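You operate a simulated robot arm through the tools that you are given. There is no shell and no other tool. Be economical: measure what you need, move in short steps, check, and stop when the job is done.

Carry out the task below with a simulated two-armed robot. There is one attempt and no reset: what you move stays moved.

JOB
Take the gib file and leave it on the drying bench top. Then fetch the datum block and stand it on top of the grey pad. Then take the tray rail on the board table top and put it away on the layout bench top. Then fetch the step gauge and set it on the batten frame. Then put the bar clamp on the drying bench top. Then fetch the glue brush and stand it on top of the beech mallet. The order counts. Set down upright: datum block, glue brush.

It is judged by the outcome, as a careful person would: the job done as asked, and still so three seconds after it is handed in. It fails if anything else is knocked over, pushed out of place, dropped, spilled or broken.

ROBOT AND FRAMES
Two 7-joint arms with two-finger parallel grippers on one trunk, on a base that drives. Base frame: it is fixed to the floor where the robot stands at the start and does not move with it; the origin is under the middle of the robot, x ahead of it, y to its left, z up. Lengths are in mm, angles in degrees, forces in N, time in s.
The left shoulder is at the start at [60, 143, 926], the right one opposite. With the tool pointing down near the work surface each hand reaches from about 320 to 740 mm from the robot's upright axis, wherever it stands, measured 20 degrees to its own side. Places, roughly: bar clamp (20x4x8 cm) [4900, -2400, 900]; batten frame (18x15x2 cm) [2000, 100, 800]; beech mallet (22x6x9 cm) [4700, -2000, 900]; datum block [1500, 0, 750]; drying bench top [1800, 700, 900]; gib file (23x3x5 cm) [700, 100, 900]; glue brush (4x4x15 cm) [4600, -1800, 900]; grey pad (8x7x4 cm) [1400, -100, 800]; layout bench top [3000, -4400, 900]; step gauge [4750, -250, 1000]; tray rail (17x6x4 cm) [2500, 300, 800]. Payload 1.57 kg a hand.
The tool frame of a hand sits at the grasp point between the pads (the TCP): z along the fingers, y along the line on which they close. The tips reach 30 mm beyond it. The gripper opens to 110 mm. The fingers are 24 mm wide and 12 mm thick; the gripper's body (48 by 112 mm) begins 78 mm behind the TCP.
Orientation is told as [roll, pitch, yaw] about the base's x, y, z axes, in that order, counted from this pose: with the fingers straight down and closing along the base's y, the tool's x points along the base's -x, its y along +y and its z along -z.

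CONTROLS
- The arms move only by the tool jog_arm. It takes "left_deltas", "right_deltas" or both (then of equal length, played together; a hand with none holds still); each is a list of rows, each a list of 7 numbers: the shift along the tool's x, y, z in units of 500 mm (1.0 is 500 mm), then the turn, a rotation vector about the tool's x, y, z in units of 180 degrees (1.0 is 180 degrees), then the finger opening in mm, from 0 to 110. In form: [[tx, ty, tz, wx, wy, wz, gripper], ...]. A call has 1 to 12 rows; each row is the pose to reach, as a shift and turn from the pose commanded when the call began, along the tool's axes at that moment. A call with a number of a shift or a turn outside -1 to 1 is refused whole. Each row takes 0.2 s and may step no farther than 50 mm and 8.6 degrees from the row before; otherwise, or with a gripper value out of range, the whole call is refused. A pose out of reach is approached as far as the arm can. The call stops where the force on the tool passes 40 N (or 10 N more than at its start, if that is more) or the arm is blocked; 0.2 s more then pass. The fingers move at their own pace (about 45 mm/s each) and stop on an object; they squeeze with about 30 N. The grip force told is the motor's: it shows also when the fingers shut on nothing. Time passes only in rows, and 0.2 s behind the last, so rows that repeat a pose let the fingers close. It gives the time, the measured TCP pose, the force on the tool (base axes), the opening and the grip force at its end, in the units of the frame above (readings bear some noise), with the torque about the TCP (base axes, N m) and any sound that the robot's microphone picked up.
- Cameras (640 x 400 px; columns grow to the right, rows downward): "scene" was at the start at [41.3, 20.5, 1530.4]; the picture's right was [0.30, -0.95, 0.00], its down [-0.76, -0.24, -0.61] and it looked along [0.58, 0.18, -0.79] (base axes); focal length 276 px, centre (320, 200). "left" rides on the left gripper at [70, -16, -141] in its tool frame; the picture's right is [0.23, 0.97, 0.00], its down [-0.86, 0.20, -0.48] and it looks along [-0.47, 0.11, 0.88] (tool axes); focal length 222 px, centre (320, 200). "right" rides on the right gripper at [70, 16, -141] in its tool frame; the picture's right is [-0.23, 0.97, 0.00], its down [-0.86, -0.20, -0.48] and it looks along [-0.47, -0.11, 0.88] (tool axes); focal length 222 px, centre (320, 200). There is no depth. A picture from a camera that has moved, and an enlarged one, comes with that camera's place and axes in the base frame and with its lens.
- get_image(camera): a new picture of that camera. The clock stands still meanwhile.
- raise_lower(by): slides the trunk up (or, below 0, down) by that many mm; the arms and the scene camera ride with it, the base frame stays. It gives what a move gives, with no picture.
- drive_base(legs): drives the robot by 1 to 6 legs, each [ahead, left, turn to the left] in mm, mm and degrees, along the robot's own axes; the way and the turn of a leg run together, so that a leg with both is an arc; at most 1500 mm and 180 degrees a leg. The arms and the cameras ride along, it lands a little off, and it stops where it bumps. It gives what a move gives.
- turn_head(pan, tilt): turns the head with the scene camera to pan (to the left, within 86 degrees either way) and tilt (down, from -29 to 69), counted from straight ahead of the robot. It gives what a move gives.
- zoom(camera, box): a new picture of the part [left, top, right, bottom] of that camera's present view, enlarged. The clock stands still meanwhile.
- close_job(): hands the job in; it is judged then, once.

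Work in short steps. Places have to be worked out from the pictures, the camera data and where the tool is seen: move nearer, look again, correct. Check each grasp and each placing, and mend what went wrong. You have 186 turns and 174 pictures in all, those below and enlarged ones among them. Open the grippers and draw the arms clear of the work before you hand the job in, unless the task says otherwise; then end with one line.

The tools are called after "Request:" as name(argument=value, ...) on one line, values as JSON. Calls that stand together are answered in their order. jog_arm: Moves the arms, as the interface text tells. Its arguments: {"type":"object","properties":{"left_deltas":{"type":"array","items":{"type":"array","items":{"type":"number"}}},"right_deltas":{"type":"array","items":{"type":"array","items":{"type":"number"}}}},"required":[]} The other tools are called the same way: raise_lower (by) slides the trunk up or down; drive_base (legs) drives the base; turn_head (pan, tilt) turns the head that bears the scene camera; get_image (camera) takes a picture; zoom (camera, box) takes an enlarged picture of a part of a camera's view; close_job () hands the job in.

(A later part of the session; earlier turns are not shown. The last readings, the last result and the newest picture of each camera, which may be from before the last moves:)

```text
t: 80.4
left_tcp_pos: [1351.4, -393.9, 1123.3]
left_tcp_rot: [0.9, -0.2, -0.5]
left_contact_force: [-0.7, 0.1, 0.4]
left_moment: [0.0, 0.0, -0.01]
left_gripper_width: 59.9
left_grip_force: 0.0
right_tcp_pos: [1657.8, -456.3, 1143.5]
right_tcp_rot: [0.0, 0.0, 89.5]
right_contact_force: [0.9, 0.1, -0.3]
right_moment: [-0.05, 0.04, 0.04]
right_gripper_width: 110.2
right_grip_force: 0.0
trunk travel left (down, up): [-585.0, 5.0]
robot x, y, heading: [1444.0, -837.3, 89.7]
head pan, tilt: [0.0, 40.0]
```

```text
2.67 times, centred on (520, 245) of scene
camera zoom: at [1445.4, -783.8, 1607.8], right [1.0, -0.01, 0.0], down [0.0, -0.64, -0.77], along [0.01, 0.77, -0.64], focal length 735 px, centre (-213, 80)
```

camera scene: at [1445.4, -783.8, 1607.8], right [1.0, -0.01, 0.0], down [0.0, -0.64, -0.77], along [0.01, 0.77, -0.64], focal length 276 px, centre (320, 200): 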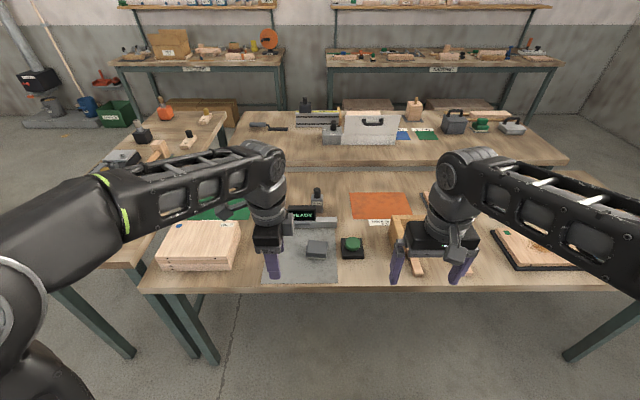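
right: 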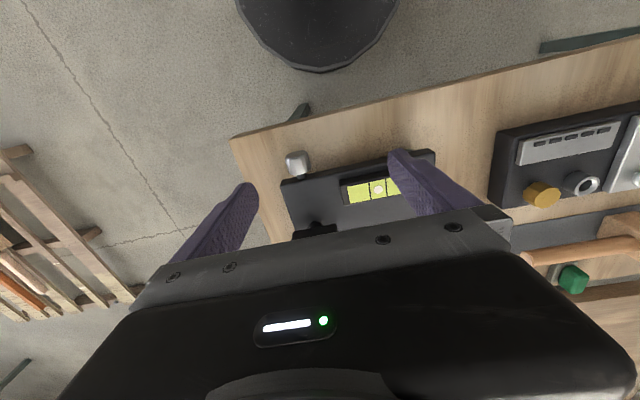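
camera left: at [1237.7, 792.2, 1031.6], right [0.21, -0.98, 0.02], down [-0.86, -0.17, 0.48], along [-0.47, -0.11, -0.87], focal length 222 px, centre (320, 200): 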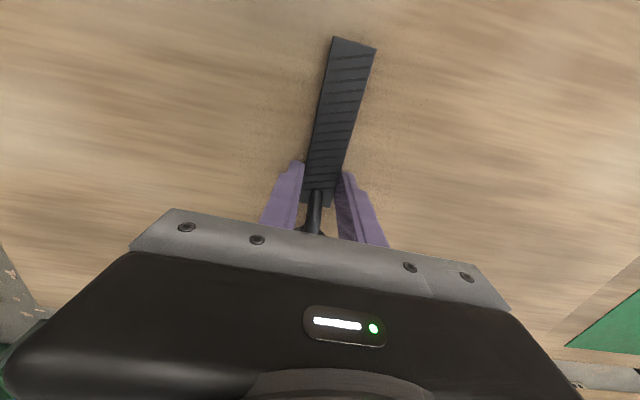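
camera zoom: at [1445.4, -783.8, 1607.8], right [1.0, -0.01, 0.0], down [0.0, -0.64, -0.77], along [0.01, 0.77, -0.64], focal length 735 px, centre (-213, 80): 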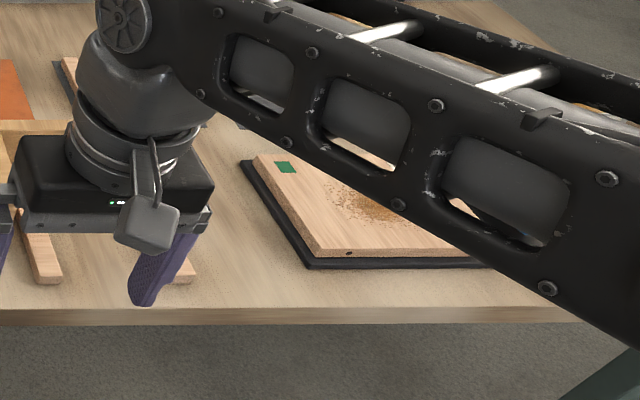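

The datum block is the "50 mm" block with a black knob; the grey pad is the small block on the grey sheet. I turn the left hand to close along x and bring it above the pad to triangulate.

Request:
jog_arm(left_deltas=[[-0.015, 0.03, 0, 0, 0, -0.045, 60], [-0.03, 0.06, 0, 0, 0, -0.09, 60], [-0.045, 0.09, 0, 0, 0, -0.135, 70], [-0.06, 0.12, 0, 0, 0, -0.18, 80], [-0.075, 0.15, 0, 0, 0, -0.225, 90], [-0.09, 0.18, 0.01, 0, 0, -0.27, 90], [-0.105, 0.21, 0.01, 0, 0, -0.315, 90], [-0.12, 0.24, 0.02, 0, 0, -0.36, 90], [-0.135, 0.26, 0.02, 0, 0, -0.405, 90], [-0.15, 0.28, 0.03, 0, 0, -0.45, 90], [-0.165, 0.3, 0.03, 0, 0, -0.49, 90], [-0.17, 0.32, 0.04, 0, 0, -0.5, 90]])

Request:
get_image(camera="left")

Request:
get_image(camera="scene")

```text
t: 83.0
left_tcp_pos: [1427.1, -254.4, 1110.6]
left_tcp_rot: [0.1, -1.1, 80.7]
left_contact_force: [-0.3, 0.0, 0.0]
left_moment: [-0.01, 0.02, 0.02]
left_gripper_width: 89.9
left_grip_force: 0.0
left hand out of reach, approached as far as the arm can: row 11, 12
right_tcp_pos: [1658.7, -456.0, 1141.4]
right_tcp_rot: [-0.1, -0.1, 89.5]
right_contact_force: [0.4, -0.1, 0.4]
right_moment: [-0.04, -0.02, 0.02]
right_gripper_width: 110.1
right_grip_force: 0.0
trunk travel left (down, up): [-585.0, 5.0]
robot x, y, heading: [1444.7, -833.3, 89.7]
head pan, tilt: [0.0, 40.0]
```

```text
140 pictures are left
camera left: at [1432.1, -329.8, 1251.1], right [-1.0, -0.07, 0.0], down [-0.06, 0.87, 0.5], along [-0.03, 0.49, -0.87], focal length 222 px, centre (320, 200)
```

left: 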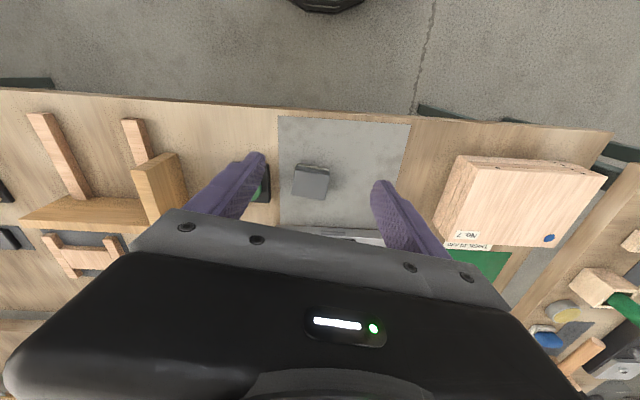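

```text
139 pictures are left
camera scene: at [1445.9, -783.5, 1607.8], right [1.0, -0.01, 0.0], down [-0.01, -0.64, -0.77], along [0.01, 0.77, -0.64], focal length 276 px, centre (320, 200)
```

scene: 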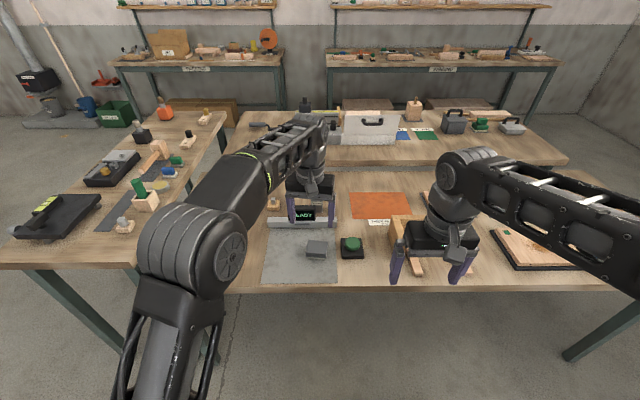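

The pad's top triangulates to about [1436, −152, 870], and the reach was short. There are no legs near here, so I drive 230 mm closer and finish the hand's turn.

Request:
jog_arm(left_deltas=[[0.09, 0, 0, 0, 0, 0, 90], [0.18, 0, 0, 0, 0, 0, 90], [0.27, 0, 0, 0, 0, 0, 90], [0.36, 0, 0, 0, 0, 0, 90]])

Request:
drive_base(legs=[[230, 0, 0]])

Request:
get_image(camera="left")

Request:
get_image(camera="scene")

```text
t: 84.0
left_tcp_pos: [1395.8, -433.3, 1107.7]
left_tcp_rot: [0.0, -1.2, 80.6]
left_contact_force: [-0.4, -1.1, 0.1]
left_moment: [0.03, -0.02, -0.04]
left_gripper_width: 90.1
left_grip_force: 0.0
right_tcp_pos: [1656.6, -456.9, 1143.6]
right_tcp_rot: [0.0, -0.1, 89.5]
right_contact_force: [0.6, -0.1, -0.1]
right_moment: [-0.03, 0.02, -0.01]
right_gripper_width: 110.1
right_grip_force: 0.1
trunk travel left (down, up): [-585.0, 5.0]
robot x, y, heading: [1442.1, -835.2, 89.9]
head pan, tilt: [0.0, 40.0]
```

```text
t: 85.7
left_tcp_pos: [1398.4, -201.7, 1106.4]
left_tcp_rot: [0.0, -1.1, 80.7]
left_contact_force: [0.1, 1.1, -0.4]
left_moment: [-0.04, -0.02, -0.01]
left_gripper_width: 89.9
left_grip_force: 0.1
right_tcp_pos: [1658.2, -226.0, 1142.3]
right_tcp_rot: [0.2, 0.0, 89.6]
right_contact_force: [-0.3, 0.5, 0.0]
right_moment: [-0.02, -0.04, 0.0]
right_gripper_width: 109.9
right_grip_force: 0.1
trunk travel left (down, up): [-585.0, 5.0]
robot x, y, heading: [1445.8, -606.3, 89.9]
head pan, tilt: [0.0, 40.0]
```

```text
138 pictures are left
camera left: at [1403.0, -276.2, 1247.7], right [-1.0, -0.07, 0.0], down [-0.06, 0.87, 0.49], along [-0.03, 0.49, -0.87], focal length 222 px, centre (320, 200)
```

left: 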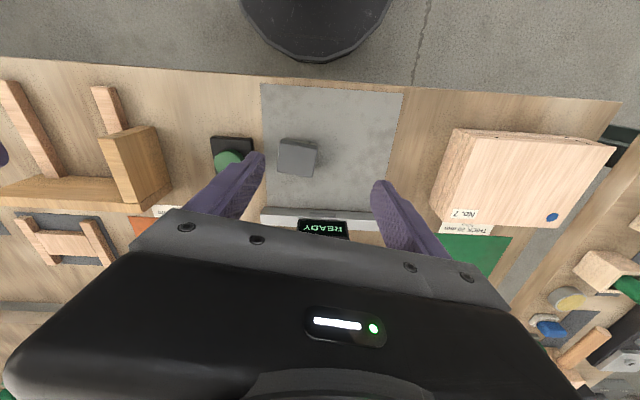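

```text
137 pictures are left
camera scene: at [1447.3, -551.9, 1607.7], right [1.0, -0.01, 0.0], down [-0.01, -0.64, -0.77], along [0.01, 0.77, -0.64], focal length 276 px, centre (320, 200)
```

scene: 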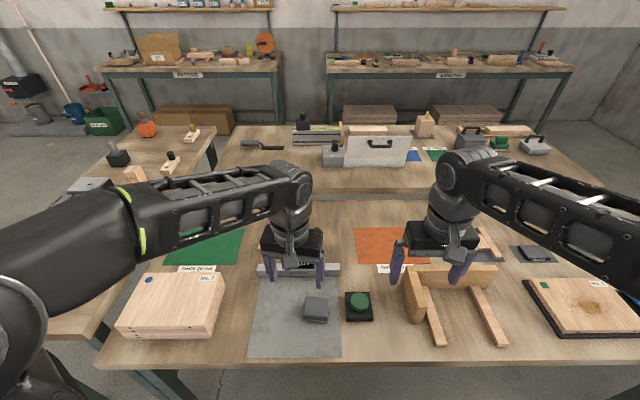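

Pad top ≈ [1438, −155, ~880]. I bring the left hand forward over the datum block for a look.

Request:
jog_arm(left_deltas=[[-0.08, -0.008, 0.01, 0, 0, -0.02, 90], [-0.16, -0.016, 0.02, 0, 0, -0.04, 90], [-0.24, -0.024, 0.03, 0, 0, -0.052, 90], [-0.33, -0.031, 0.04, 0, 0, -0.052, 90]])

Request:
get_image(camera="left")

Request:
zoom(camera="scene", box=[220, 200, 420, 325])

```text
t: 86.7
left_tcp_pos: [1441.6, -39.8, 1090.8]
left_tcp_rot: [-0.1, -1.0, 90.0]
left_contact_force: [-0.5, 0.2, 0.3]
left_moment: [-0.02, -0.01, 0.02]
left_gripper_width: 90.1
left_grip_force: 0.1
right_tcp_pos: [1659.4, -223.5, 1141.8]
right_tcp_rot: [-0.1, -0.1, 89.6]
right_contact_force: [0.1, -0.6, 0.2]
right_moment: [-0.02, 0.01, 0.0]
right_gripper_width: 110.1
right_grip_force: 0.1
trunk travel left (down, up): [-585.0, 5.0]
robot x, y, heading: [1446.6, -605.8, 89.6]
head pan, tilt: [0.0, 40.0]
```

```text
136 pictures are left
camera left: at [1457.1, -113.2, 1231.4], right [-0.97, -0.23, -0.01], down [-0.2, 0.85, 0.49], along [-0.11, 0.48, -0.87], focal length 222 px, centre (320, 200)
```

left: 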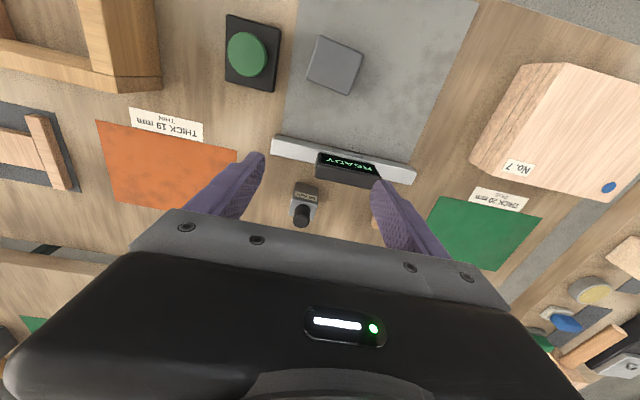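

```text
3.20 times, centred on (320, 262) of scene
camera zoom: at [1447.6, -551.9, 1607.7], right [1.0, -0.01, 0.0], down [-0.01, -0.64, -0.77], along [0.01, 0.77, -0.64], focal length 882 px, centre (320, 0)
```

zoom: 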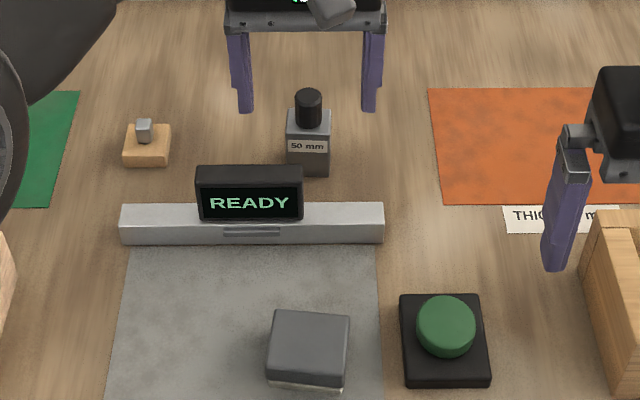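

Block centre estimated at [1442, ~85], body about 44 mm wide, knob top ≈ 945. I move above it at TCP z≈1000 to refine.

Request:
jog_arm(left_deltas=[[-0.08, 0, 0.04, 0, 0, 0, 90], [-0.16, 0, 0.08, 0, 0, 0, 90], [-0.24, 0, 0.12, 0, 0, 0, 90]])

Request:
get_image(camera="left")

Request:
zoom(camera="scene", box=[240, 170, 400, 270])

```text
t: 87.5
left_tcp_pos: [1440.7, 19.4, 1061.6]
left_tcp_rot: [-0.2, -1.2, 89.9]
left_contact_force: [0.5, 0.5, -0.2]
left_moment: [-0.02, -0.02, -0.01]
left_gripper_width: 90.0
left_grip_force: 0.2
left hand out of reach, approached as far as the arm can: row 2, 3
right_tcp_pos: [1660.1, -225.2, 1142.8]
right_tcp_rot: [0.0, 0.0, 89.6]
right_contact_force: [-0.1, 0.7, 0.4]
right_moment: [-0.03, -0.02, -0.02]
right_gripper_width: 109.9
right_grip_force: 0.1
trunk travel left (down, up): [-585.0, 5.0]
robot x, y, heading: [1446.1, -604.5, 89.5]
head pan, tilt: [0.0, 40.0]
```

```text
134 pictures are left
camera left: at [1456.6, -54.1, 1201.8], right [-0.97, -0.23, -0.01], down [-0.2, 0.85, 0.5], along [-0.11, 0.48, -0.87], focal length 222 px, centre (320, 200)
```

left: 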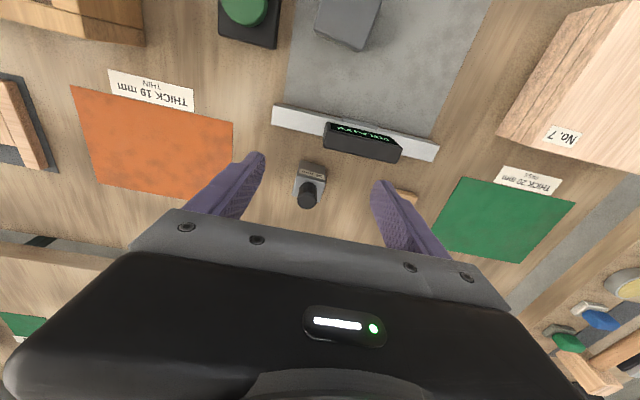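

```text
4.00 times, centred on (320, 220) of scene
camera zoom: at [1447.2, -552.2, 1607.8], right [1.0, -0.01, 0.0], down [-0.01, -0.64, -0.77], along [0.01, 0.77, -0.64], focal length 1102 px, centre (320, 120)
```

zoom: 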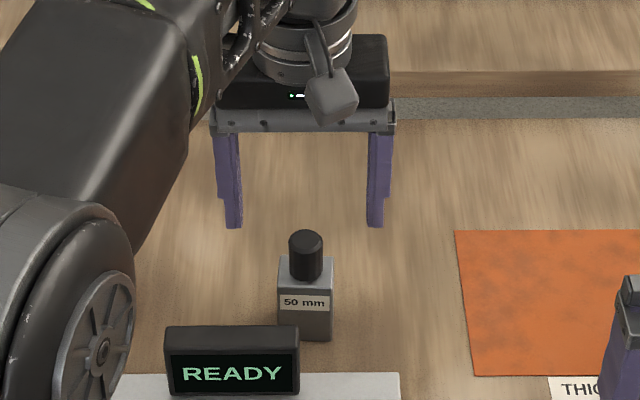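

The high trunk limits reach. I pull both hands back, drive 80 mm in, and lower the trunk 100 mm.

Request:
jog_arm(left_deltas=[[0.08, 0, -0.04, 0, 0, 0, 90], [0.16, 0, -0.06, 0, 0, 0, 90], [0.25, 0, -0.08, 0, 0, 0, 90], [0.32, 0, -0.08, 0, 0, 0, 90]], right_deltas=[[0.08, 0, 0, 0, 0, 0, 110], [0.16, 0, 0, 0, 0, 0, 110], [0.24, 0, 0, 0, 0, 0, 110], [0.24, 0, 0, 0, 0, 0, 110]])

Request:
drive_base(legs=[[80, 0, 0]])

Request:
raise_lower(by=-100)

Request:
get_image(camera="left")

Request:
get_image(camera="scene")

```text
t: 88.5
left_tcp_pos: [1440.9, -140.9, 1098.1]
left_tcp_rot: [-0.1, -1.0, 90.0]
left_contact_force: [-0.3, -0.4, 0.0]
left_moment: [0.02, 0.02, 0.05]
left_gripper_width: 90.1
left_grip_force: 0.1
right_tcp_pos: [1659.7, -344.8, 1144.2]
right_tcp_rot: [0.0, -0.1, 89.6]
right_contact_force: [0.3, 0.6, 0.3]
right_moment: [0.0, -0.03, -0.02]
right_gripper_width: 110.1
right_grip_force: 0.1
trunk travel left (down, up): [-585.0, 5.0]
robot x, y, heading: [1445.3, -606.5, 89.4]
head pan, tilt: [0.0, 40.0]
```

```text
t: 89.6
left_tcp_pos: [1441.4, -60.1, 1097.4]
left_tcp_rot: [-0.2, -1.0, 90.0]
left_contact_force: [0.1, 0.2, -0.7]
left_moment: [-0.03, -0.02, 0.0]
left_gripper_width: 89.9
left_grip_force: 0.1
right_tcp_pos: [1659.6, -263.7, 1142.5]
right_tcp_rot: [0.1, 0.1, 89.6]
right_contact_force: [-0.5, -0.7, 0.2]
right_moment: [-0.03, 0.0, -0.01]
right_gripper_width: 110.1
right_grip_force: 0.0
trunk travel left (down, up): [-585.0, 5.0]
robot x, y, heading: [1446.5, -529.9, 89.8]
head pan, tilt: [0.0, 40.0]
```

```text
t: 90.9
left_tcp_pos: [1441.1, -60.8, 998.7]
left_tcp_rot: [-0.1, -1.1, 90.1]
left_contact_force: [1.5, 0.7, 0.8]
left_moment: [0.0, 0.03, 0.0]
left_gripper_width: 90.0
left_grip_force: 0.0
right_tcp_pos: [1659.3, -264.7, 1043.6]
right_tcp_rot: [0.0, 0.0, 89.6]
right_contact_force: [0.7, 0.8, -0.2]
right_moment: [-0.02, 0.02, 0.04]
right_gripper_width: 109.8
right_grip_force: 0.0
trunk travel left (down, up): [-485.0, 105.0]
robot x, y, heading: [1447.6, -529.8, 89.6]
head pan, tilt: [0.0, 40.0]
```

```text
132 pictures are left
camera left: at [1458.1, -135.2, 1139.3], right [-0.97, -0.23, -0.01], down [-0.2, 0.85, 0.49], along [-0.11, 0.48, -0.87], focal length 222 px, centre (320, 200)
```

left: 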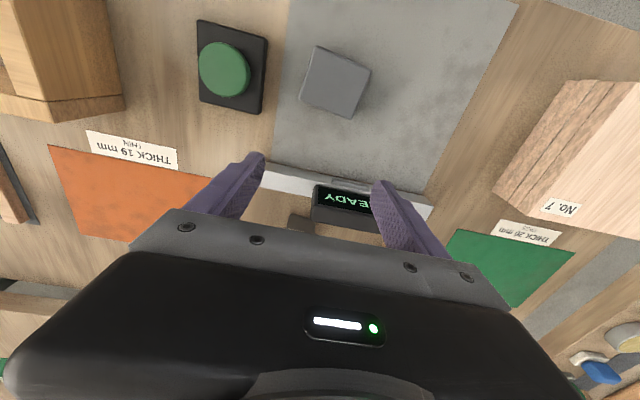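

```text
131 pictures are left
camera scene: at [1447.8, -474.3, 1507.9], right [1.0, -0.01, 0.0], down [0.0, -0.64, -0.77], along [0.01, 0.77, -0.64], focal length 276 px, centre (320, 200)
```

scene: 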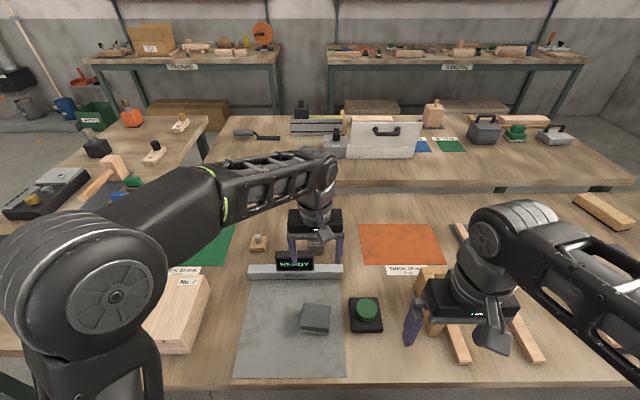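

Refined: pad top ≈ [1440, −136, 850], table ≈ 810; block ≈ [1442, 100], knob top ≈ 928. I move above the block at this height.

Request:
jog_arm(left_deltas=[[-0.08, 0, 0, 0, 0, 0, 90], [-0.16, 0, 0, 0, 0, 0, 90], [-0.24, 0, 0, 0, 0, 0, 90], [-0.3, 0, 0, 0, 0, 0, 90]])

Request:
get_image(camera="left")

Request:
zoom(camera="scene", box=[240, 170, 400, 270])

```text
t: 91.9
left_tcp_pos: [1442.6, 57.4, 1001.4]
left_tcp_rot: [-0.3, -1.1, 90.1]
left_contact_force: [-0.4, -0.1, 0.9]
left_moment: [0.01, -0.04, -0.01]
left_gripper_width: 89.9
left_grip_force: 0.0
left hand out of reach, approached as far as the arm can: row 4
right_tcp_pos: [1659.6, -266.8, 1043.5]
right_tcp_rot: [0.0, 0.0, 89.6]
right_contact_force: [-0.3, 0.3, 0.7]
right_moment: [0.01, 0.01, -0.02]
right_gripper_width: 109.9
right_grip_force: 0.1
trunk travel left (down, up): [-485.0, 105.0]
robot x, y, heading: [1449.2, -528.7, 89.7]
head pan, tilt: [0.0, 40.0]
```

```text
130 pictures are left
camera left: at [1458.4, -15.7, 1142.2], right [-0.97, -0.23, -0.01], down [-0.2, 0.85, 0.49], along [-0.11, 0.48, -0.87], focal length 222 px, centre (320, 200)
```

left: 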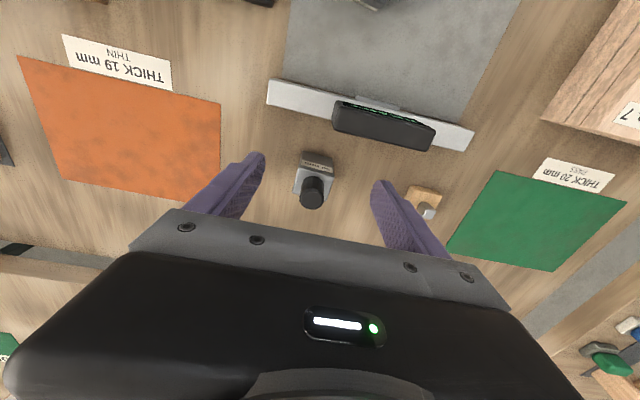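

```text
4.00 times, centred on (320, 220) of scene
camera zoom: at [1447.7, -474.7, 1507.8], right [1.0, -0.01, 0.0], down [0.0, -0.64, -0.77], along [0.01, 0.77, -0.64], focal length 1102 px, centre (320, 120)
```

zoom: 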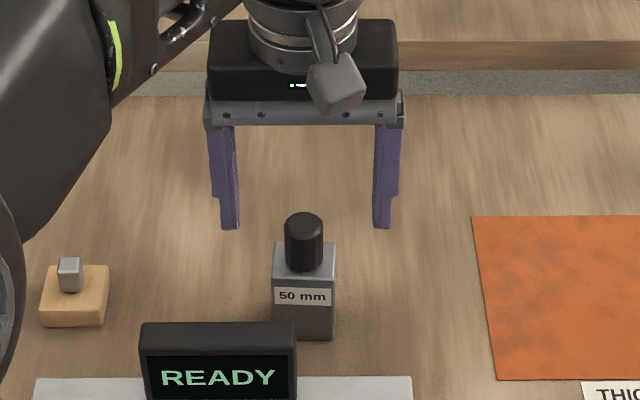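

Best estimate for the block is [1443, 85], knob top ≈ 940. A higher trunk gives more reach, so I raise it again, then bring the hand down and forward.

Request:
raise_lower(by=100)

Request:
jog_arm(left_deltas=[[0, 0, 0.08, 0, 0, 0, 90], [0, 0, 0.16, 0, 0, 0, 90], [-0.03, 0, 0.21, 0, 0, 0, 90], [-0.055, 0, 0.21, 0, 0, 0, 90]])

Request:
get_image(camera="left")

Request:
zoom(camera="scene", box=[240, 170, 400, 270])

```text
t: 93.2
left_tcp_pos: [1442.3, 58.5, 1100.8]
left_tcp_rot: [-0.2, -1.2, 90.1]
left_contact_force: [0.7, 0.1, -0.4]
left_moment: [0.0, 0.01, -0.01]
left_gripper_width: 90.2
left_grip_force: 0.0
right_tcp_pos: [1659.8, -264.4, 1142.9]
right_tcp_rot: [0.0, 0.0, 89.6]
right_contact_force: [-0.7, -0.1, 0.2]
right_moment: [0.0, 0.0, -0.04]
right_gripper_width: 110.1
right_grip_force: 0.0
trunk travel left (down, up): [-585.0, 5.0]
robot x, y, heading: [1445.6, -527.8, 89.7]
head pan, tilt: [0.0, 40.0]
```

```text
t: 94.2
left_tcp_pos: [1442.7, 88.1, 996.5]
left_tcp_rot: [-0.2, -1.1, 90.0]
left_contact_force: [0.2, -0.2, 0.8]
left_moment: [0.01, -0.01, -0.01]
left_gripper_width: 89.9
left_grip_force: 0.0
right_tcp_pos: [1659.6, -265.3, 1143.7]
right_tcp_rot: [0.0, 0.1, 89.5]
right_contact_force: [-0.2, 0.3, 0.0]
right_moment: [0.01, 0.01, 0.02]
right_gripper_width: 109.9
right_grip_force: 0.0
trunk travel left (down, up): [-585.0, 5.0]
robot x, y, heading: [1447.9, -524.8, 89.4]
head pan, tilt: [0.0, 40.0]
```

```text
128 pictures are left
camera left: at [1459.1, 14.2, 1137.6], right [-0.97, -0.23, -0.01], down [-0.2, 0.85, 0.49], along [-0.11, 0.48, -0.87], focal length 222 px, centre (320, 200)
```

left: 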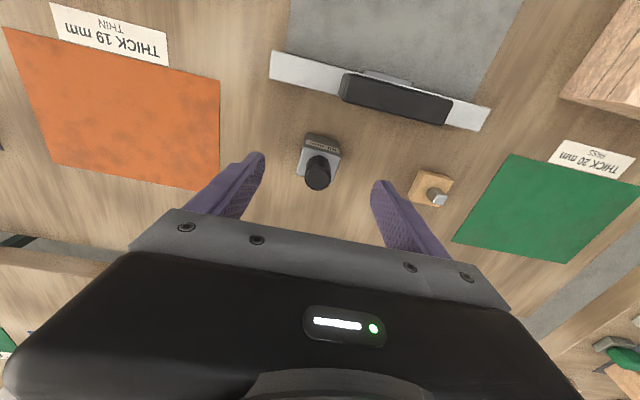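

```text
4.00 times, centred on (320, 220) of scene
camera zoom: at [1447.8, -474.2, 1607.8], right [1.0, -0.01, 0.0], down [0.0, -0.64, -0.77], along [0.01, 0.77, -0.64], focal length 1102 px, centre (320, 120)
```

zoom: 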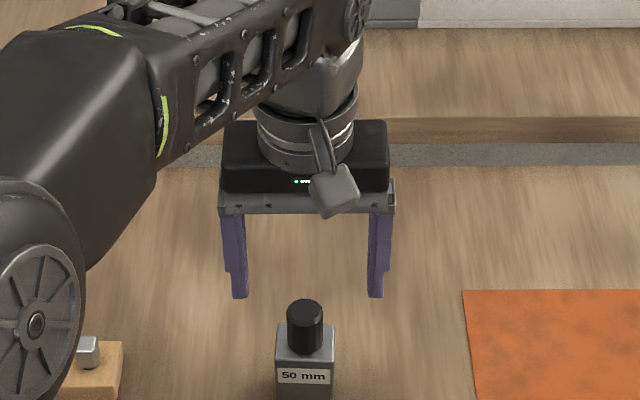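

Both views now agree on y≈96. I lower around the block to TCP z≈880.

Request:
jog_arm(left_deltas=[[-0.016, 0, 0.05, 0, 0, 0, 90], [-0.016, 0, 0.11, 0, 0, 0, 90], [-0.016, 0, 0.17, 0, 0, 0, 90], [-0.016, 0, 0.21, 0, 0, 0, 90], [-0.016, 0, 0.234, 0, 0, 0, 90]])

Request:
get_image(camera="left")

Request:
zoom(camera="scene", box=[260, 190, 380, 265])

```text
t: 95.4
left_tcp_pos: [1442.5, 98.2, 881.1]
left_tcp_rot: [-0.2, -1.1, 90.0]
left_contact_force: [0.1, 0.7, -0.5]
left_moment: [0.03, 0.0, 0.01]
left_gripper_width: 90.1
left_grip_force: 0.1
right_tcp_pos: [1660.3, -265.3, 1143.2]
right_tcp_rot: [-0.1, 0.0, 89.6]
right_contact_force: [-0.6, 0.8, 0.3]
right_moment: [0.03, 0.01, -0.03]
right_gripper_width: 109.9
right_grip_force: 0.0
trunk travel left (down, up): [-585.0, 5.0]
robot x, y, heading: [1447.6, -525.7, 89.6]
head pan, tilt: [0.0, 40.0]
```

```text
126 pictures are left
camera left: at [1459.0, 24.7, 1020.9], right [-0.97, -0.23, -0.01], down [-0.2, 0.85, 0.49], along [-0.11, 0.48, -0.87], focal length 222 px, centre (320, 200)
```

left: 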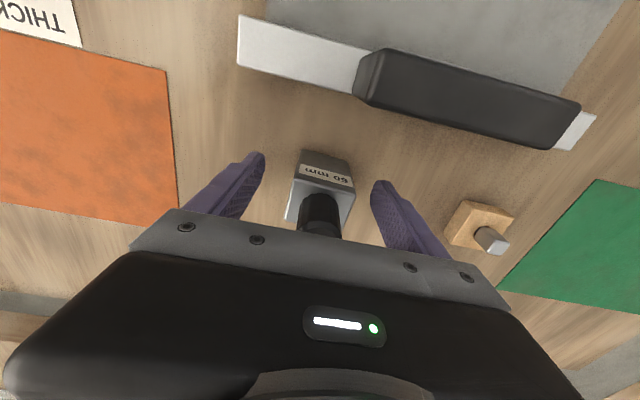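

```text
5.33 times, centred on (320, 228) of scene
camera zoom: at [1447.9, -473.9, 1607.8], right [1.0, -0.01, 0.0], down [0.0, -0.64, -0.77], along [0.01, 0.77, -0.64], focal length 1469 px, centre (320, 53)
```

zoom: 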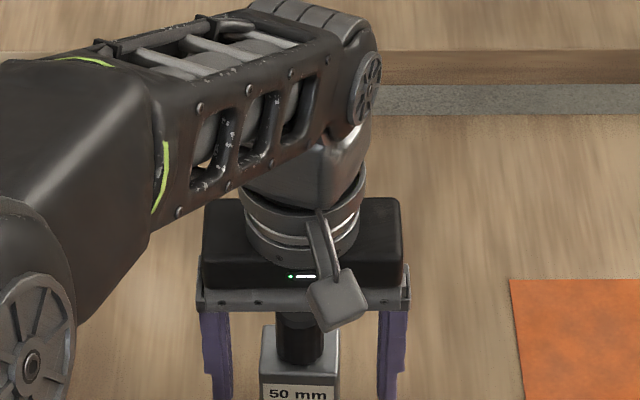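

The block is between the fingers, slightly further on (y≈106). I shift 8 mm, drop 4 mm and close.

Request:
jog_arm(left_deltas=[[-0.016, 0, 0.008, 0, 0, 0, 90], [-0.016, 0, 0.008, 0, 0, 0, 60], [-0.016, 0, 0.008, 0, 0, 0, 40], [-0.016, 0, 0.008, 0, 0, 0, 20], [-0.016, 0, 0.008, 0, 0, 0, 20], [-0.016, 0, 0.008, 0, 0, 0, 20], [-0.016, 0, 0.008, 0, 0, 0, 20]])

Request:
get_image(camera="left")

```text
t: 97.0
left_tcp_pos: [1442.7, 106.4, 877.2]
left_tcp_rot: [-0.1, -1.1, 90.0]
left_contact_force: [-1.6, -0.9, -1.1]
left_moment: [-0.05, 0.25, 0.02]
left_gripper_width: 49.8
left_grip_force: 29.4
right_tcp_pos: [1659.1, -264.7, 1143.3]
right_tcp_rot: [0.0, 0.0, 89.5]
right_contact_force: [0.2, -0.1, 0.4]
right_moment: [-0.02, -0.02, 0.01]
right_gripper_width: 110.3
right_grip_force: 0.1
trunk travel left (down, up): [-585.0, 5.0]
robot x, y, heading: [1447.4, -528.1, 89.3]
head pan, tilt: [0.0, 40.0]
```

```text
124 pictures are left
camera left: at [1459.0, 32.6, 1017.2], right [-0.97, -0.23, -0.01], down [-0.2, 0.85, 0.49], along [-0.11, 0.48, -0.87], focal length 222 px, centre (320, 200)
```

left: 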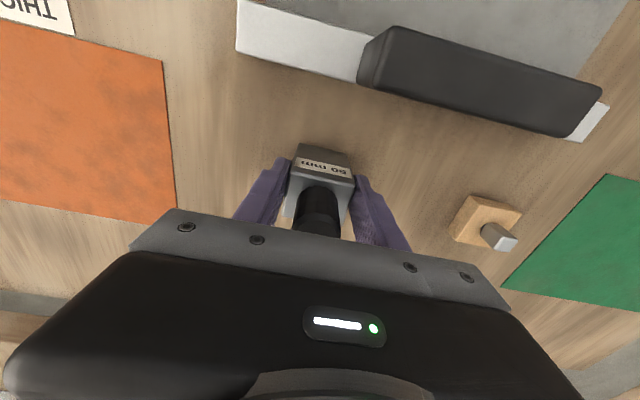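

Gripped at 50 mm. I lift, checking the weight.

Request:
jog_arm(left_deltas=[[0, 0, -0.04, 0, 0, 0, 20], [0, 0, -0.1, 0, 0, 0, 20], [0, 0, -0.18, 0, 0, 0, 20], [0.05, 0, -0.24, 0, 0, 0, 20], [0.14, 0, -0.25, 0, 0, 0, 20]])

Request:
get_image(camera="left")

Request:
get_image(camera="scene")

```text
t: 98.2
left_tcp_pos: [1442.7, 32.7, 1000.0]
left_tcp_rot: [-0.2, -1.1, 89.9]
left_contact_force: [0.5, -0.8, -5.5]
left_moment: [-0.03, 0.03, 0.0]
left_gripper_width: 49.9
left_grip_force: 29.7
right_tcp_pos: [1659.4, -265.7, 1144.3]
right_tcp_rot: [0.0, 0.0, 89.7]
right_contact_force: [0.4, -0.3, 0.2]
right_moment: [0.06, -0.02, -0.01]
right_gripper_width: 109.9
right_grip_force: 0.0
trunk travel left (down, up): [-585.0, 5.0]
robot x, y, heading: [1448.1, -528.2, 89.8]
head pan, tilt: [0.0, 40.0]
```

```text
123 pictures are left
camera left: at [1459.1, -40.8, 1140.6], right [-0.97, -0.23, -0.01], down [-0.2, 0.85, 0.49], along [-0.11, 0.48, -0.87], focal length 222 px, centre (320, 200)
```

left: 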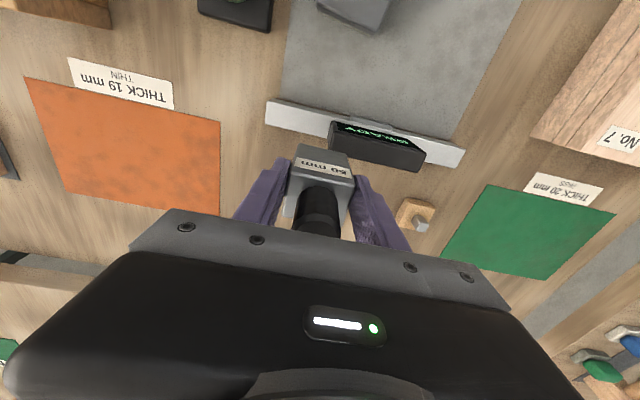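

```text
122 pictures are left
camera scene: at [1447.7, -475.2, 1607.8], right [1.0, -0.01, 0.0], down [0.0, -0.64, -0.77], along [0.01, 0.77, -0.64], focal length 276 px, centre (320, 200)
```

scene: 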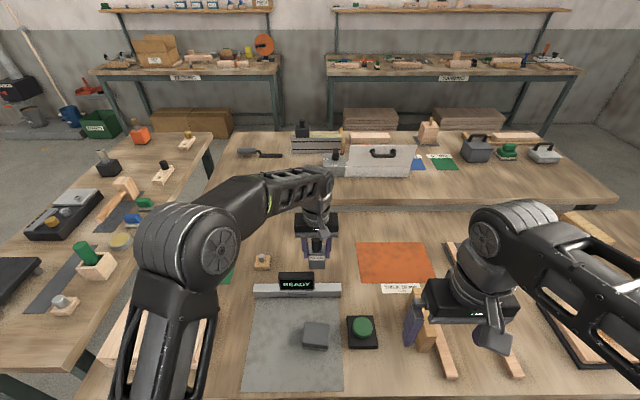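

Held securely (~0.55 kg). I move back to y≈−60 so the left camera sits over the pad and can locate it precisely.

Request:
jog_arm(left_deltas=[[0.08, 0, 0, 0, 0, 0, 20], [0.16, 0, 0, 0, 0, 0, 20], [0.2, 0, 0, 0, 0, 0, 20]])

Request:
get_image(camera="left")

Request:
zoom(camera="scene", box=[260, 270, 380, 345])

```text
t: 99.0
left_tcp_pos: [1442.5, -67.8, 998.1]
left_tcp_rot: [-0.3, -1.2, 90.0]
left_contact_force: [0.4, -0.7, -5.3]
left_moment: [-0.01, 0.01, -0.02]
left_gripper_width: 49.4
left_grip_force: 29.8
right_tcp_pos: [1659.7, -264.7, 1142.6]
right_tcp_rot: [0.0, 0.0, 89.6]
right_contact_force: [0.7, 0.0, 0.5]
right_moment: [0.0, 0.01, 0.03]
right_gripper_width: 109.6
right_grip_force: 0.0
trunk travel left (down, up): [-585.0, 5.0]
robot x, y, heading: [1447.8, -526.3, 89.6]
head pan, tilt: [0.0, 40.0]
```

```text
121 pictures are left
camera left: at [1458.5, -141.0, 1138.4], right [-0.97, -0.23, -0.01], down [-0.2, 0.85, 0.5], along [-0.11, 0.48, -0.87], focal length 222 px, centre (320, 200)
```

left: 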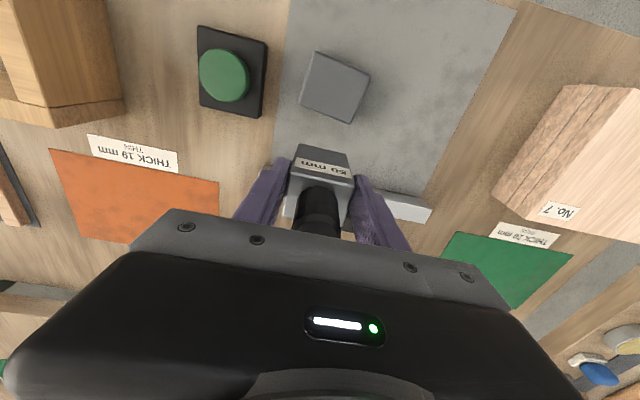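

```text
5.33 times, centred on (320, 308) of scene
camera zoom: at [1447.8, -474.5, 1607.8], right [1.0, -0.01, 0.0], down [0.0, -0.64, -0.77], along [0.01, 0.77, -0.64], focal length 1469 px, centre (320, -373)
```

zoom: 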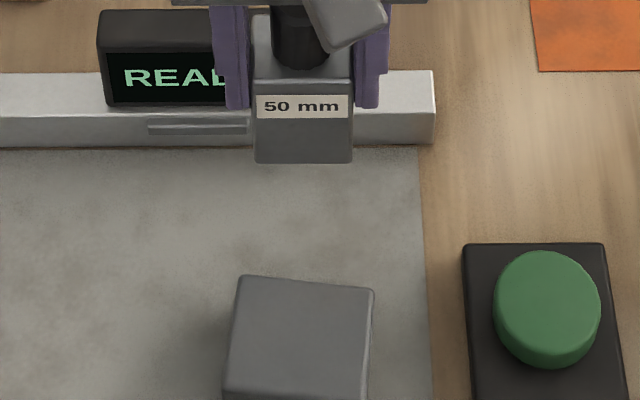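

Pad centre ≈ [1441, −133]. I bring the block over it and down close, then feel for contact.

Request:
jog_arm(left_deltas=[[0.07, 0.003, 0, 0, 0, 0, 20], [0.132, 0.003, 0, 0, 0, 0, 20], [0.132, 0.003, 0.06, 0, 0, 0, 20], [0.132, 0.003, 0.12, 0, 0, 0, 20]])

Request:
zoom(camera="scene", box=[240, 260, 400, 360])

Request:
get_image(camera="left")

```text
t: 100.0
left_tcp_pos: [1440.0, -132.0, 937.8]
left_tcp_rot: [-0.3, -1.1, 90.0]
left_contact_force: [-0.2, 0.2, -5.9]
left_moment: [-0.05, -0.02, 0.02]
left_gripper_width: 49.7
left_grip_force: 29.8
right_tcp_pos: [1660.0, -263.8, 1143.9]
right_tcp_rot: [0.0, 0.0, 89.7]
right_contact_force: [0.0, 0.3, 0.5]
right_moment: [-0.03, 0.0, 0.01]
right_gripper_width: 109.6
right_grip_force: 0.0
trunk travel left (down, up): [-585.0, 5.0]
robot x, y, heading: [1449.8, -525.6, 90.0]
head pan, tilt: [0.0, 40.0]
```

```text
4.00 times, centred on (320, 310) of scene
camera zoom: at [1448.1, -473.6, 1607.8], right [1.0, -0.01, 0.0], down [-0.01, -0.64, -0.77], along [0.01, 0.77, -0.64], focal length 1102 px, centre (320, -240)
```

zoom: 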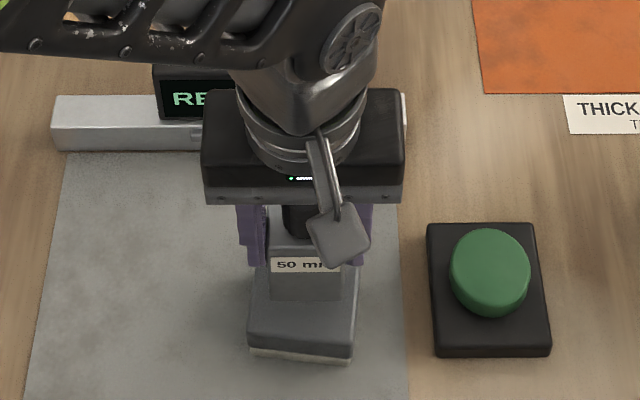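

```text
118 pictures are left
camera left: at [1457.7, -205.2, 1077.7], right [-0.97, -0.23, -0.01], down [-0.2, 0.85, 0.49], along [-0.11, 0.48, -0.87], focal length 222 px, centre (320, 200)
```

left: 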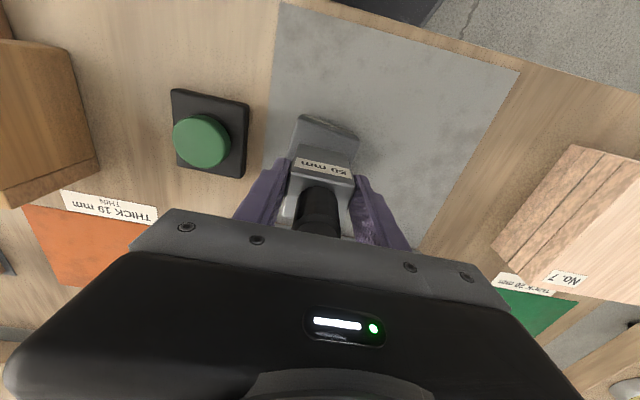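

I zoom tightly on the block–pad alignment.

Request:
zoom(camera="scene", box=[288, 310, 352, 350])

Request:
zoom(camera="left", box=[250, 90, 410, 190])

```text
10.00 times, centred on (320, 330) of scene
camera zoom: at [1448.1, -473.6, 1607.8], right [1.0, -0.01, 0.0], down [-0.01, -0.64, -0.77], along [0.01, 0.77, -0.64], focal length 2755 px, centre (320, -1100)
```

zoom: 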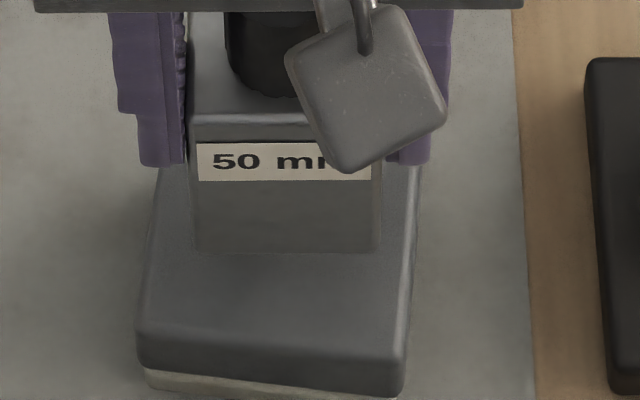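

```text
4.00 times, centred on (330, 140) of left
camera zoom: at [1457.7, -205.2, 1077.7], right [-0.97, -0.23, -0.01], down [-0.2, 0.85, 0.49], along [-0.11, 0.48, -0.87], focal length 888 px, centre (280, 440)
```

zoom: 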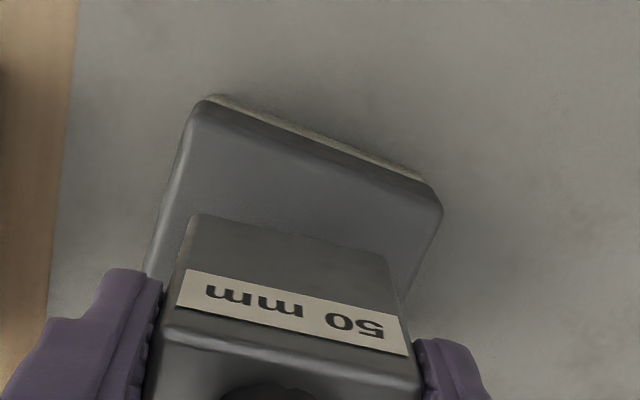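

The pad is turned about −7° and centred at y≈−132; I turn the block to match and lower slowly until it touches.

Request:
jog_arm(left_deltas=[[0, 0, 0.014, 0, 0, 0.039, 20], [0, 0, 0.028, 0, 0, 0.039, 20], [0, 0, 0.04, 0, 0, 0.039, 20], [0, 0, 0.048, 0, 0, 0.039, 20], [0, 0, 0.056, 0, 0, 0.039, 20], [0, 0, 0.064, 0, 0, 0.039, 20], [0, 0, 0.072, 0, 0, 0.039, 20], [0, 0, 0.08, 0, 0, 0.039, 20], [0, 0, 0.088, 0, 0, 0.039, 20], [0, 0, 0.096, 0, 0, 0.039, 20], [0, 0, 0.104, 0, 0, 0.039, 20]])

Request:
zoom(camera="scene", box=[280, 300, 360, 350])

Request:
zoom(camera="left", box=[250, 90, 410, 190])

```text
t: 101.4
left_tcp_pos: [1441.5, -131.0, 909.9]
left_tcp_rot: [-0.1, -1.3, 83.0]
left_contact_force: [-2.7, -3.6, 19.6]
left_moment: [-0.18, 0.41, 0.05]
left_gripper_width: 49.7
left_grip_force: 30.0
right_tcp_pos: [1657.8, -266.5, 1143.4]
right_tcp_rot: [-0.1, 0.0, 89.6]
right_contact_force: [-0.2, 0.1, -0.3]
right_moment: [-0.02, -0.02, 0.01]
right_gripper_width: 110.3
right_grip_force: 0.2
trunk travel left (down, up): [-585.0, 5.0]
robot x, y, heading: [1450.4, -528.0, 89.4]
head pan, tilt: [0.0, 40.0]
stopped in row 6 (left hand): the force on the tool passed its limit (the readings are from after the stop); the commanded pose is now the measured one
```

```text
8.00 times, centred on (320, 325) of scene
camera zoom: at [1447.4, -475.8, 1608.0], right [1.0, -0.01, 0.0], down [0.0, -0.64, -0.77], along [0.01, 0.77, -0.64], focal length 2204 px, centre (320, -800)
```

zoom: 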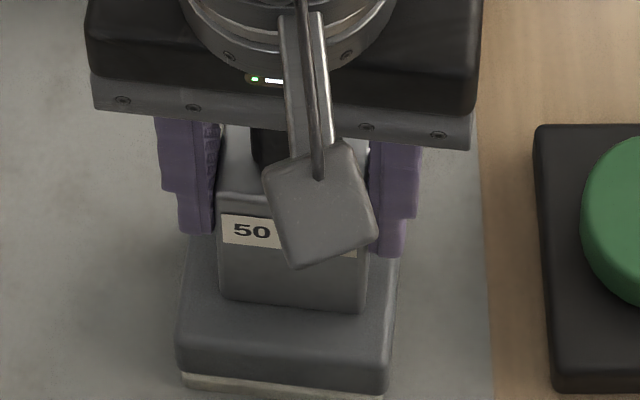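

```text
4.00 times, centred on (330, 140) of left
camera zoom: at [1448.9, -206.3, 1050.4], right [-0.99, -0.11, -0.01], down [-0.1, 0.86, 0.5], along [-0.05, 0.5, -0.87], focal length 888 px, centre (280, 440)
```

zoom: 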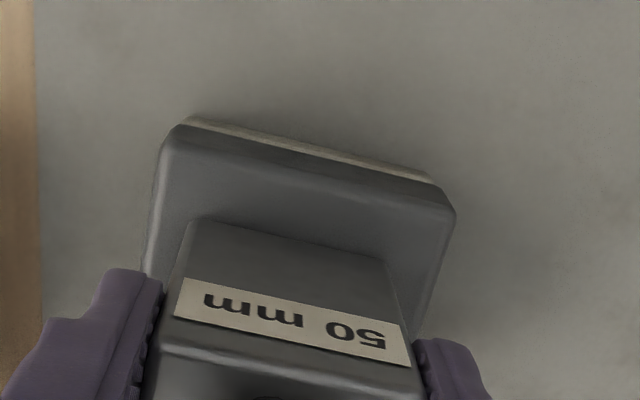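

Contact made; the front margin is larger than the back, so I lift 6 mm, shift 7 mm toward −y, and set down again.

Request:
jog_arm(left_deltas=[[0, 0, -0.012, 0, 0, 0, 20], [0.014, 0, -0.012, 0, 0, 0, 20], [0.014, 0, -0.006, 0, 0, 0, 20], [0.014, 0, 0, 0, 0, 0, 20], [0.014, 0, 0.006, 0, 0, 0, 20], [0.014, 0, 0.012, 0, 0, 0, 20]])

Request:
zoom(camera="scene", box=[280, 300, 360, 350])

```text
t: 102.6
left_tcp_pos: [1441.1, -137.2, 912.1]
left_tcp_rot: [-0.1, -1.5, 83.0]
left_contact_force: [-4.8, -7.5, 26.8]
left_moment: [-0.55, 0.78, 0.09]
left_gripper_width: 49.8
left_grip_force: 29.7
right_tcp_pos: [1658.6, -267.4, 1145.1]
right_tcp_rot: [0.1, -0.1, 89.6]
right_contact_force: [-0.7, 0.3, 0.0]
right_moment: [0.0, 0.02, -0.02]
right_gripper_width: 110.3
right_grip_force: 0.1
trunk travel left (down, up): [-585.0, 5.0]
robot x, y, heading: [1445.4, -524.4, 89.6]
head pan, tilt: [0.0, 40.0]
stopped in row 6 (left hand): the force on the tool passed its limit (the readings are from after the stop); the commanded pose is now the measured one
```

```text
8.00 times, centred on (320, 325) of scene
camera zoom: at [1447.3, -476.6, 1608.3], right [1.0, -0.01, 0.0], down [0.0, -0.64, -0.77], along [0.01, 0.77, -0.64], focal length 2204 px, centre (320, -800)
```

zoom: 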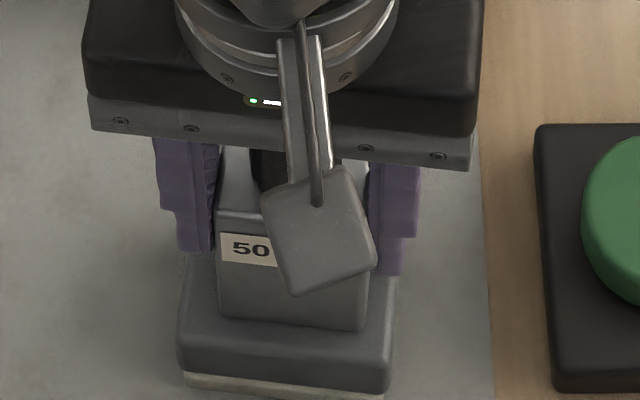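

Well centred now. I relieve pressure slightly, open, and rise straight up past the knob.

Request:
jog_arm(left_deltas=[[0, 0, -0.002, 0, 0, 0, 60], [0, 0, -0.002, 0, 0, 0, 80], [0, 0, -0.002, 0, 0, 0, 90], [0, 0, -0.06, 0, 0, 0, 90], [0, 0, -0.14, 0, 0, 0, 90], [0, 0, -0.22, 0, 0, 0, 90], [0, 0, -0.3, 0, 0, 0, 90], [0, 0, -0.38, 0, 0, 0, 90]])

Request:
get_image(camera="left")

Request:
get_image(camera="scene")

```text
t: 104.4
left_tcp_pos: [1439.1, -142.5, 1099.8]
left_tcp_rot: [-0.1, -1.5, 83.0]
left_contact_force: [-0.1, 0.3, 0.0]
left_moment: [0.01, -0.02, 0.03]
left_gripper_width: 90.2
left_grip_force: 0.0
right_tcp_pos: [1658.4, -266.5, 1143.6]
right_tcp_rot: [-0.1, 0.1, 89.6]
right_contact_force: [0.4, -0.1, 0.5]
right_moment: [0.01, 0.01, 0.01]
right_gripper_width: 110.1
right_grip_force: 0.0
trunk travel left (down, up): [-585.0, 5.0]
robot x, y, heading: [1448.0, -527.0, 89.6]
head pan, tilt: [0.0, 40.0]
```

```text
112 pictures are left
camera left: at [1447.8, -216.7, 1238.9], right [-0.99, -0.11, -0.01], down [-0.1, 0.86, 0.5], along [-0.05, 0.5, -0.87], focal length 222 px, centre (320, 200)
```

left: 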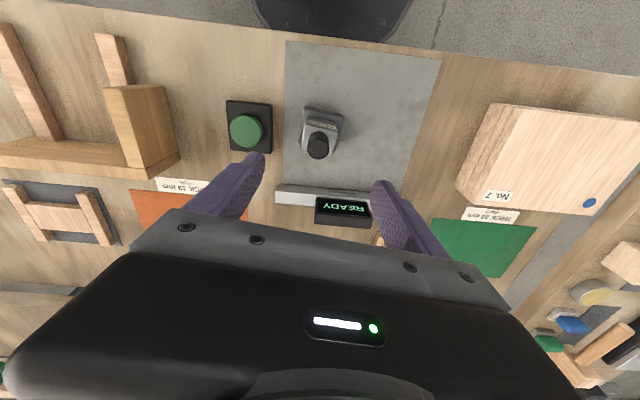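

```text
111 pictures are left
camera scene: at [1447.5, -474.7, 1607.8], right [1.0, -0.01, 0.0], down [0.0, -0.64, -0.77], along [0.01, 0.77, -0.64], focal length 276 px, centre (320, 200)
```

scene: 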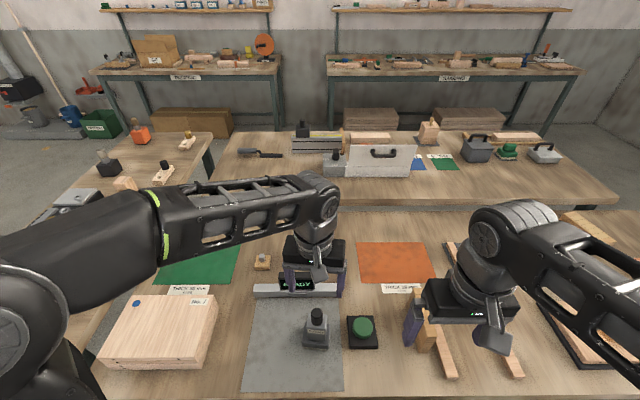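

The datum block stands on the pad. Next the tray rail near [2500, 300]: I back off, slide along the table to x≈2400, and look.

Request:
drive_base(legs=[[-230, 0, 0], [0, -950, 0]])

Request:
get_image(camera="scene")

```text
t: 110.7
left_tcp_pos: [2396.3, -379.8, 1099.6]
left_tcp_rot: [0.0, -1.5, 82.7]
left_contact_force: [-0.7, 0.5, 0.9]
left_moment: [-0.02, 0.03, 0.03]
left_gripper_width: 89.7
left_grip_force: 0.1
right_tcp_pos: [2614.2, -504.7, 1143.4]
right_tcp_rot: [0.1, 0.1, 89.4]
right_contact_force: [1.1, 0.2, -0.2]
right_moment: [0.03, 0.01, 0.03]
right_gripper_width: 110.0
right_grip_force: 0.1
trunk travel left (down, up): [-585.0, 5.0]
robot x, y, heading: [2401.0, -763.7, 89.5]
head pan, tilt: [0.0, 40.0]
```

```text
110 pictures are left
camera scene: at [2402.4, -713.3, 1607.8], right [1.0, -0.01, 0.0], down [-0.01, -0.64, -0.77], along [0.01, 0.77, -0.64], focal length 276 px, centre (320, 200)
```

scene: 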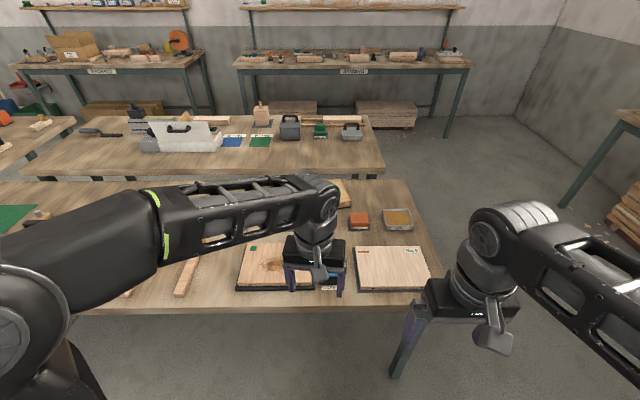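

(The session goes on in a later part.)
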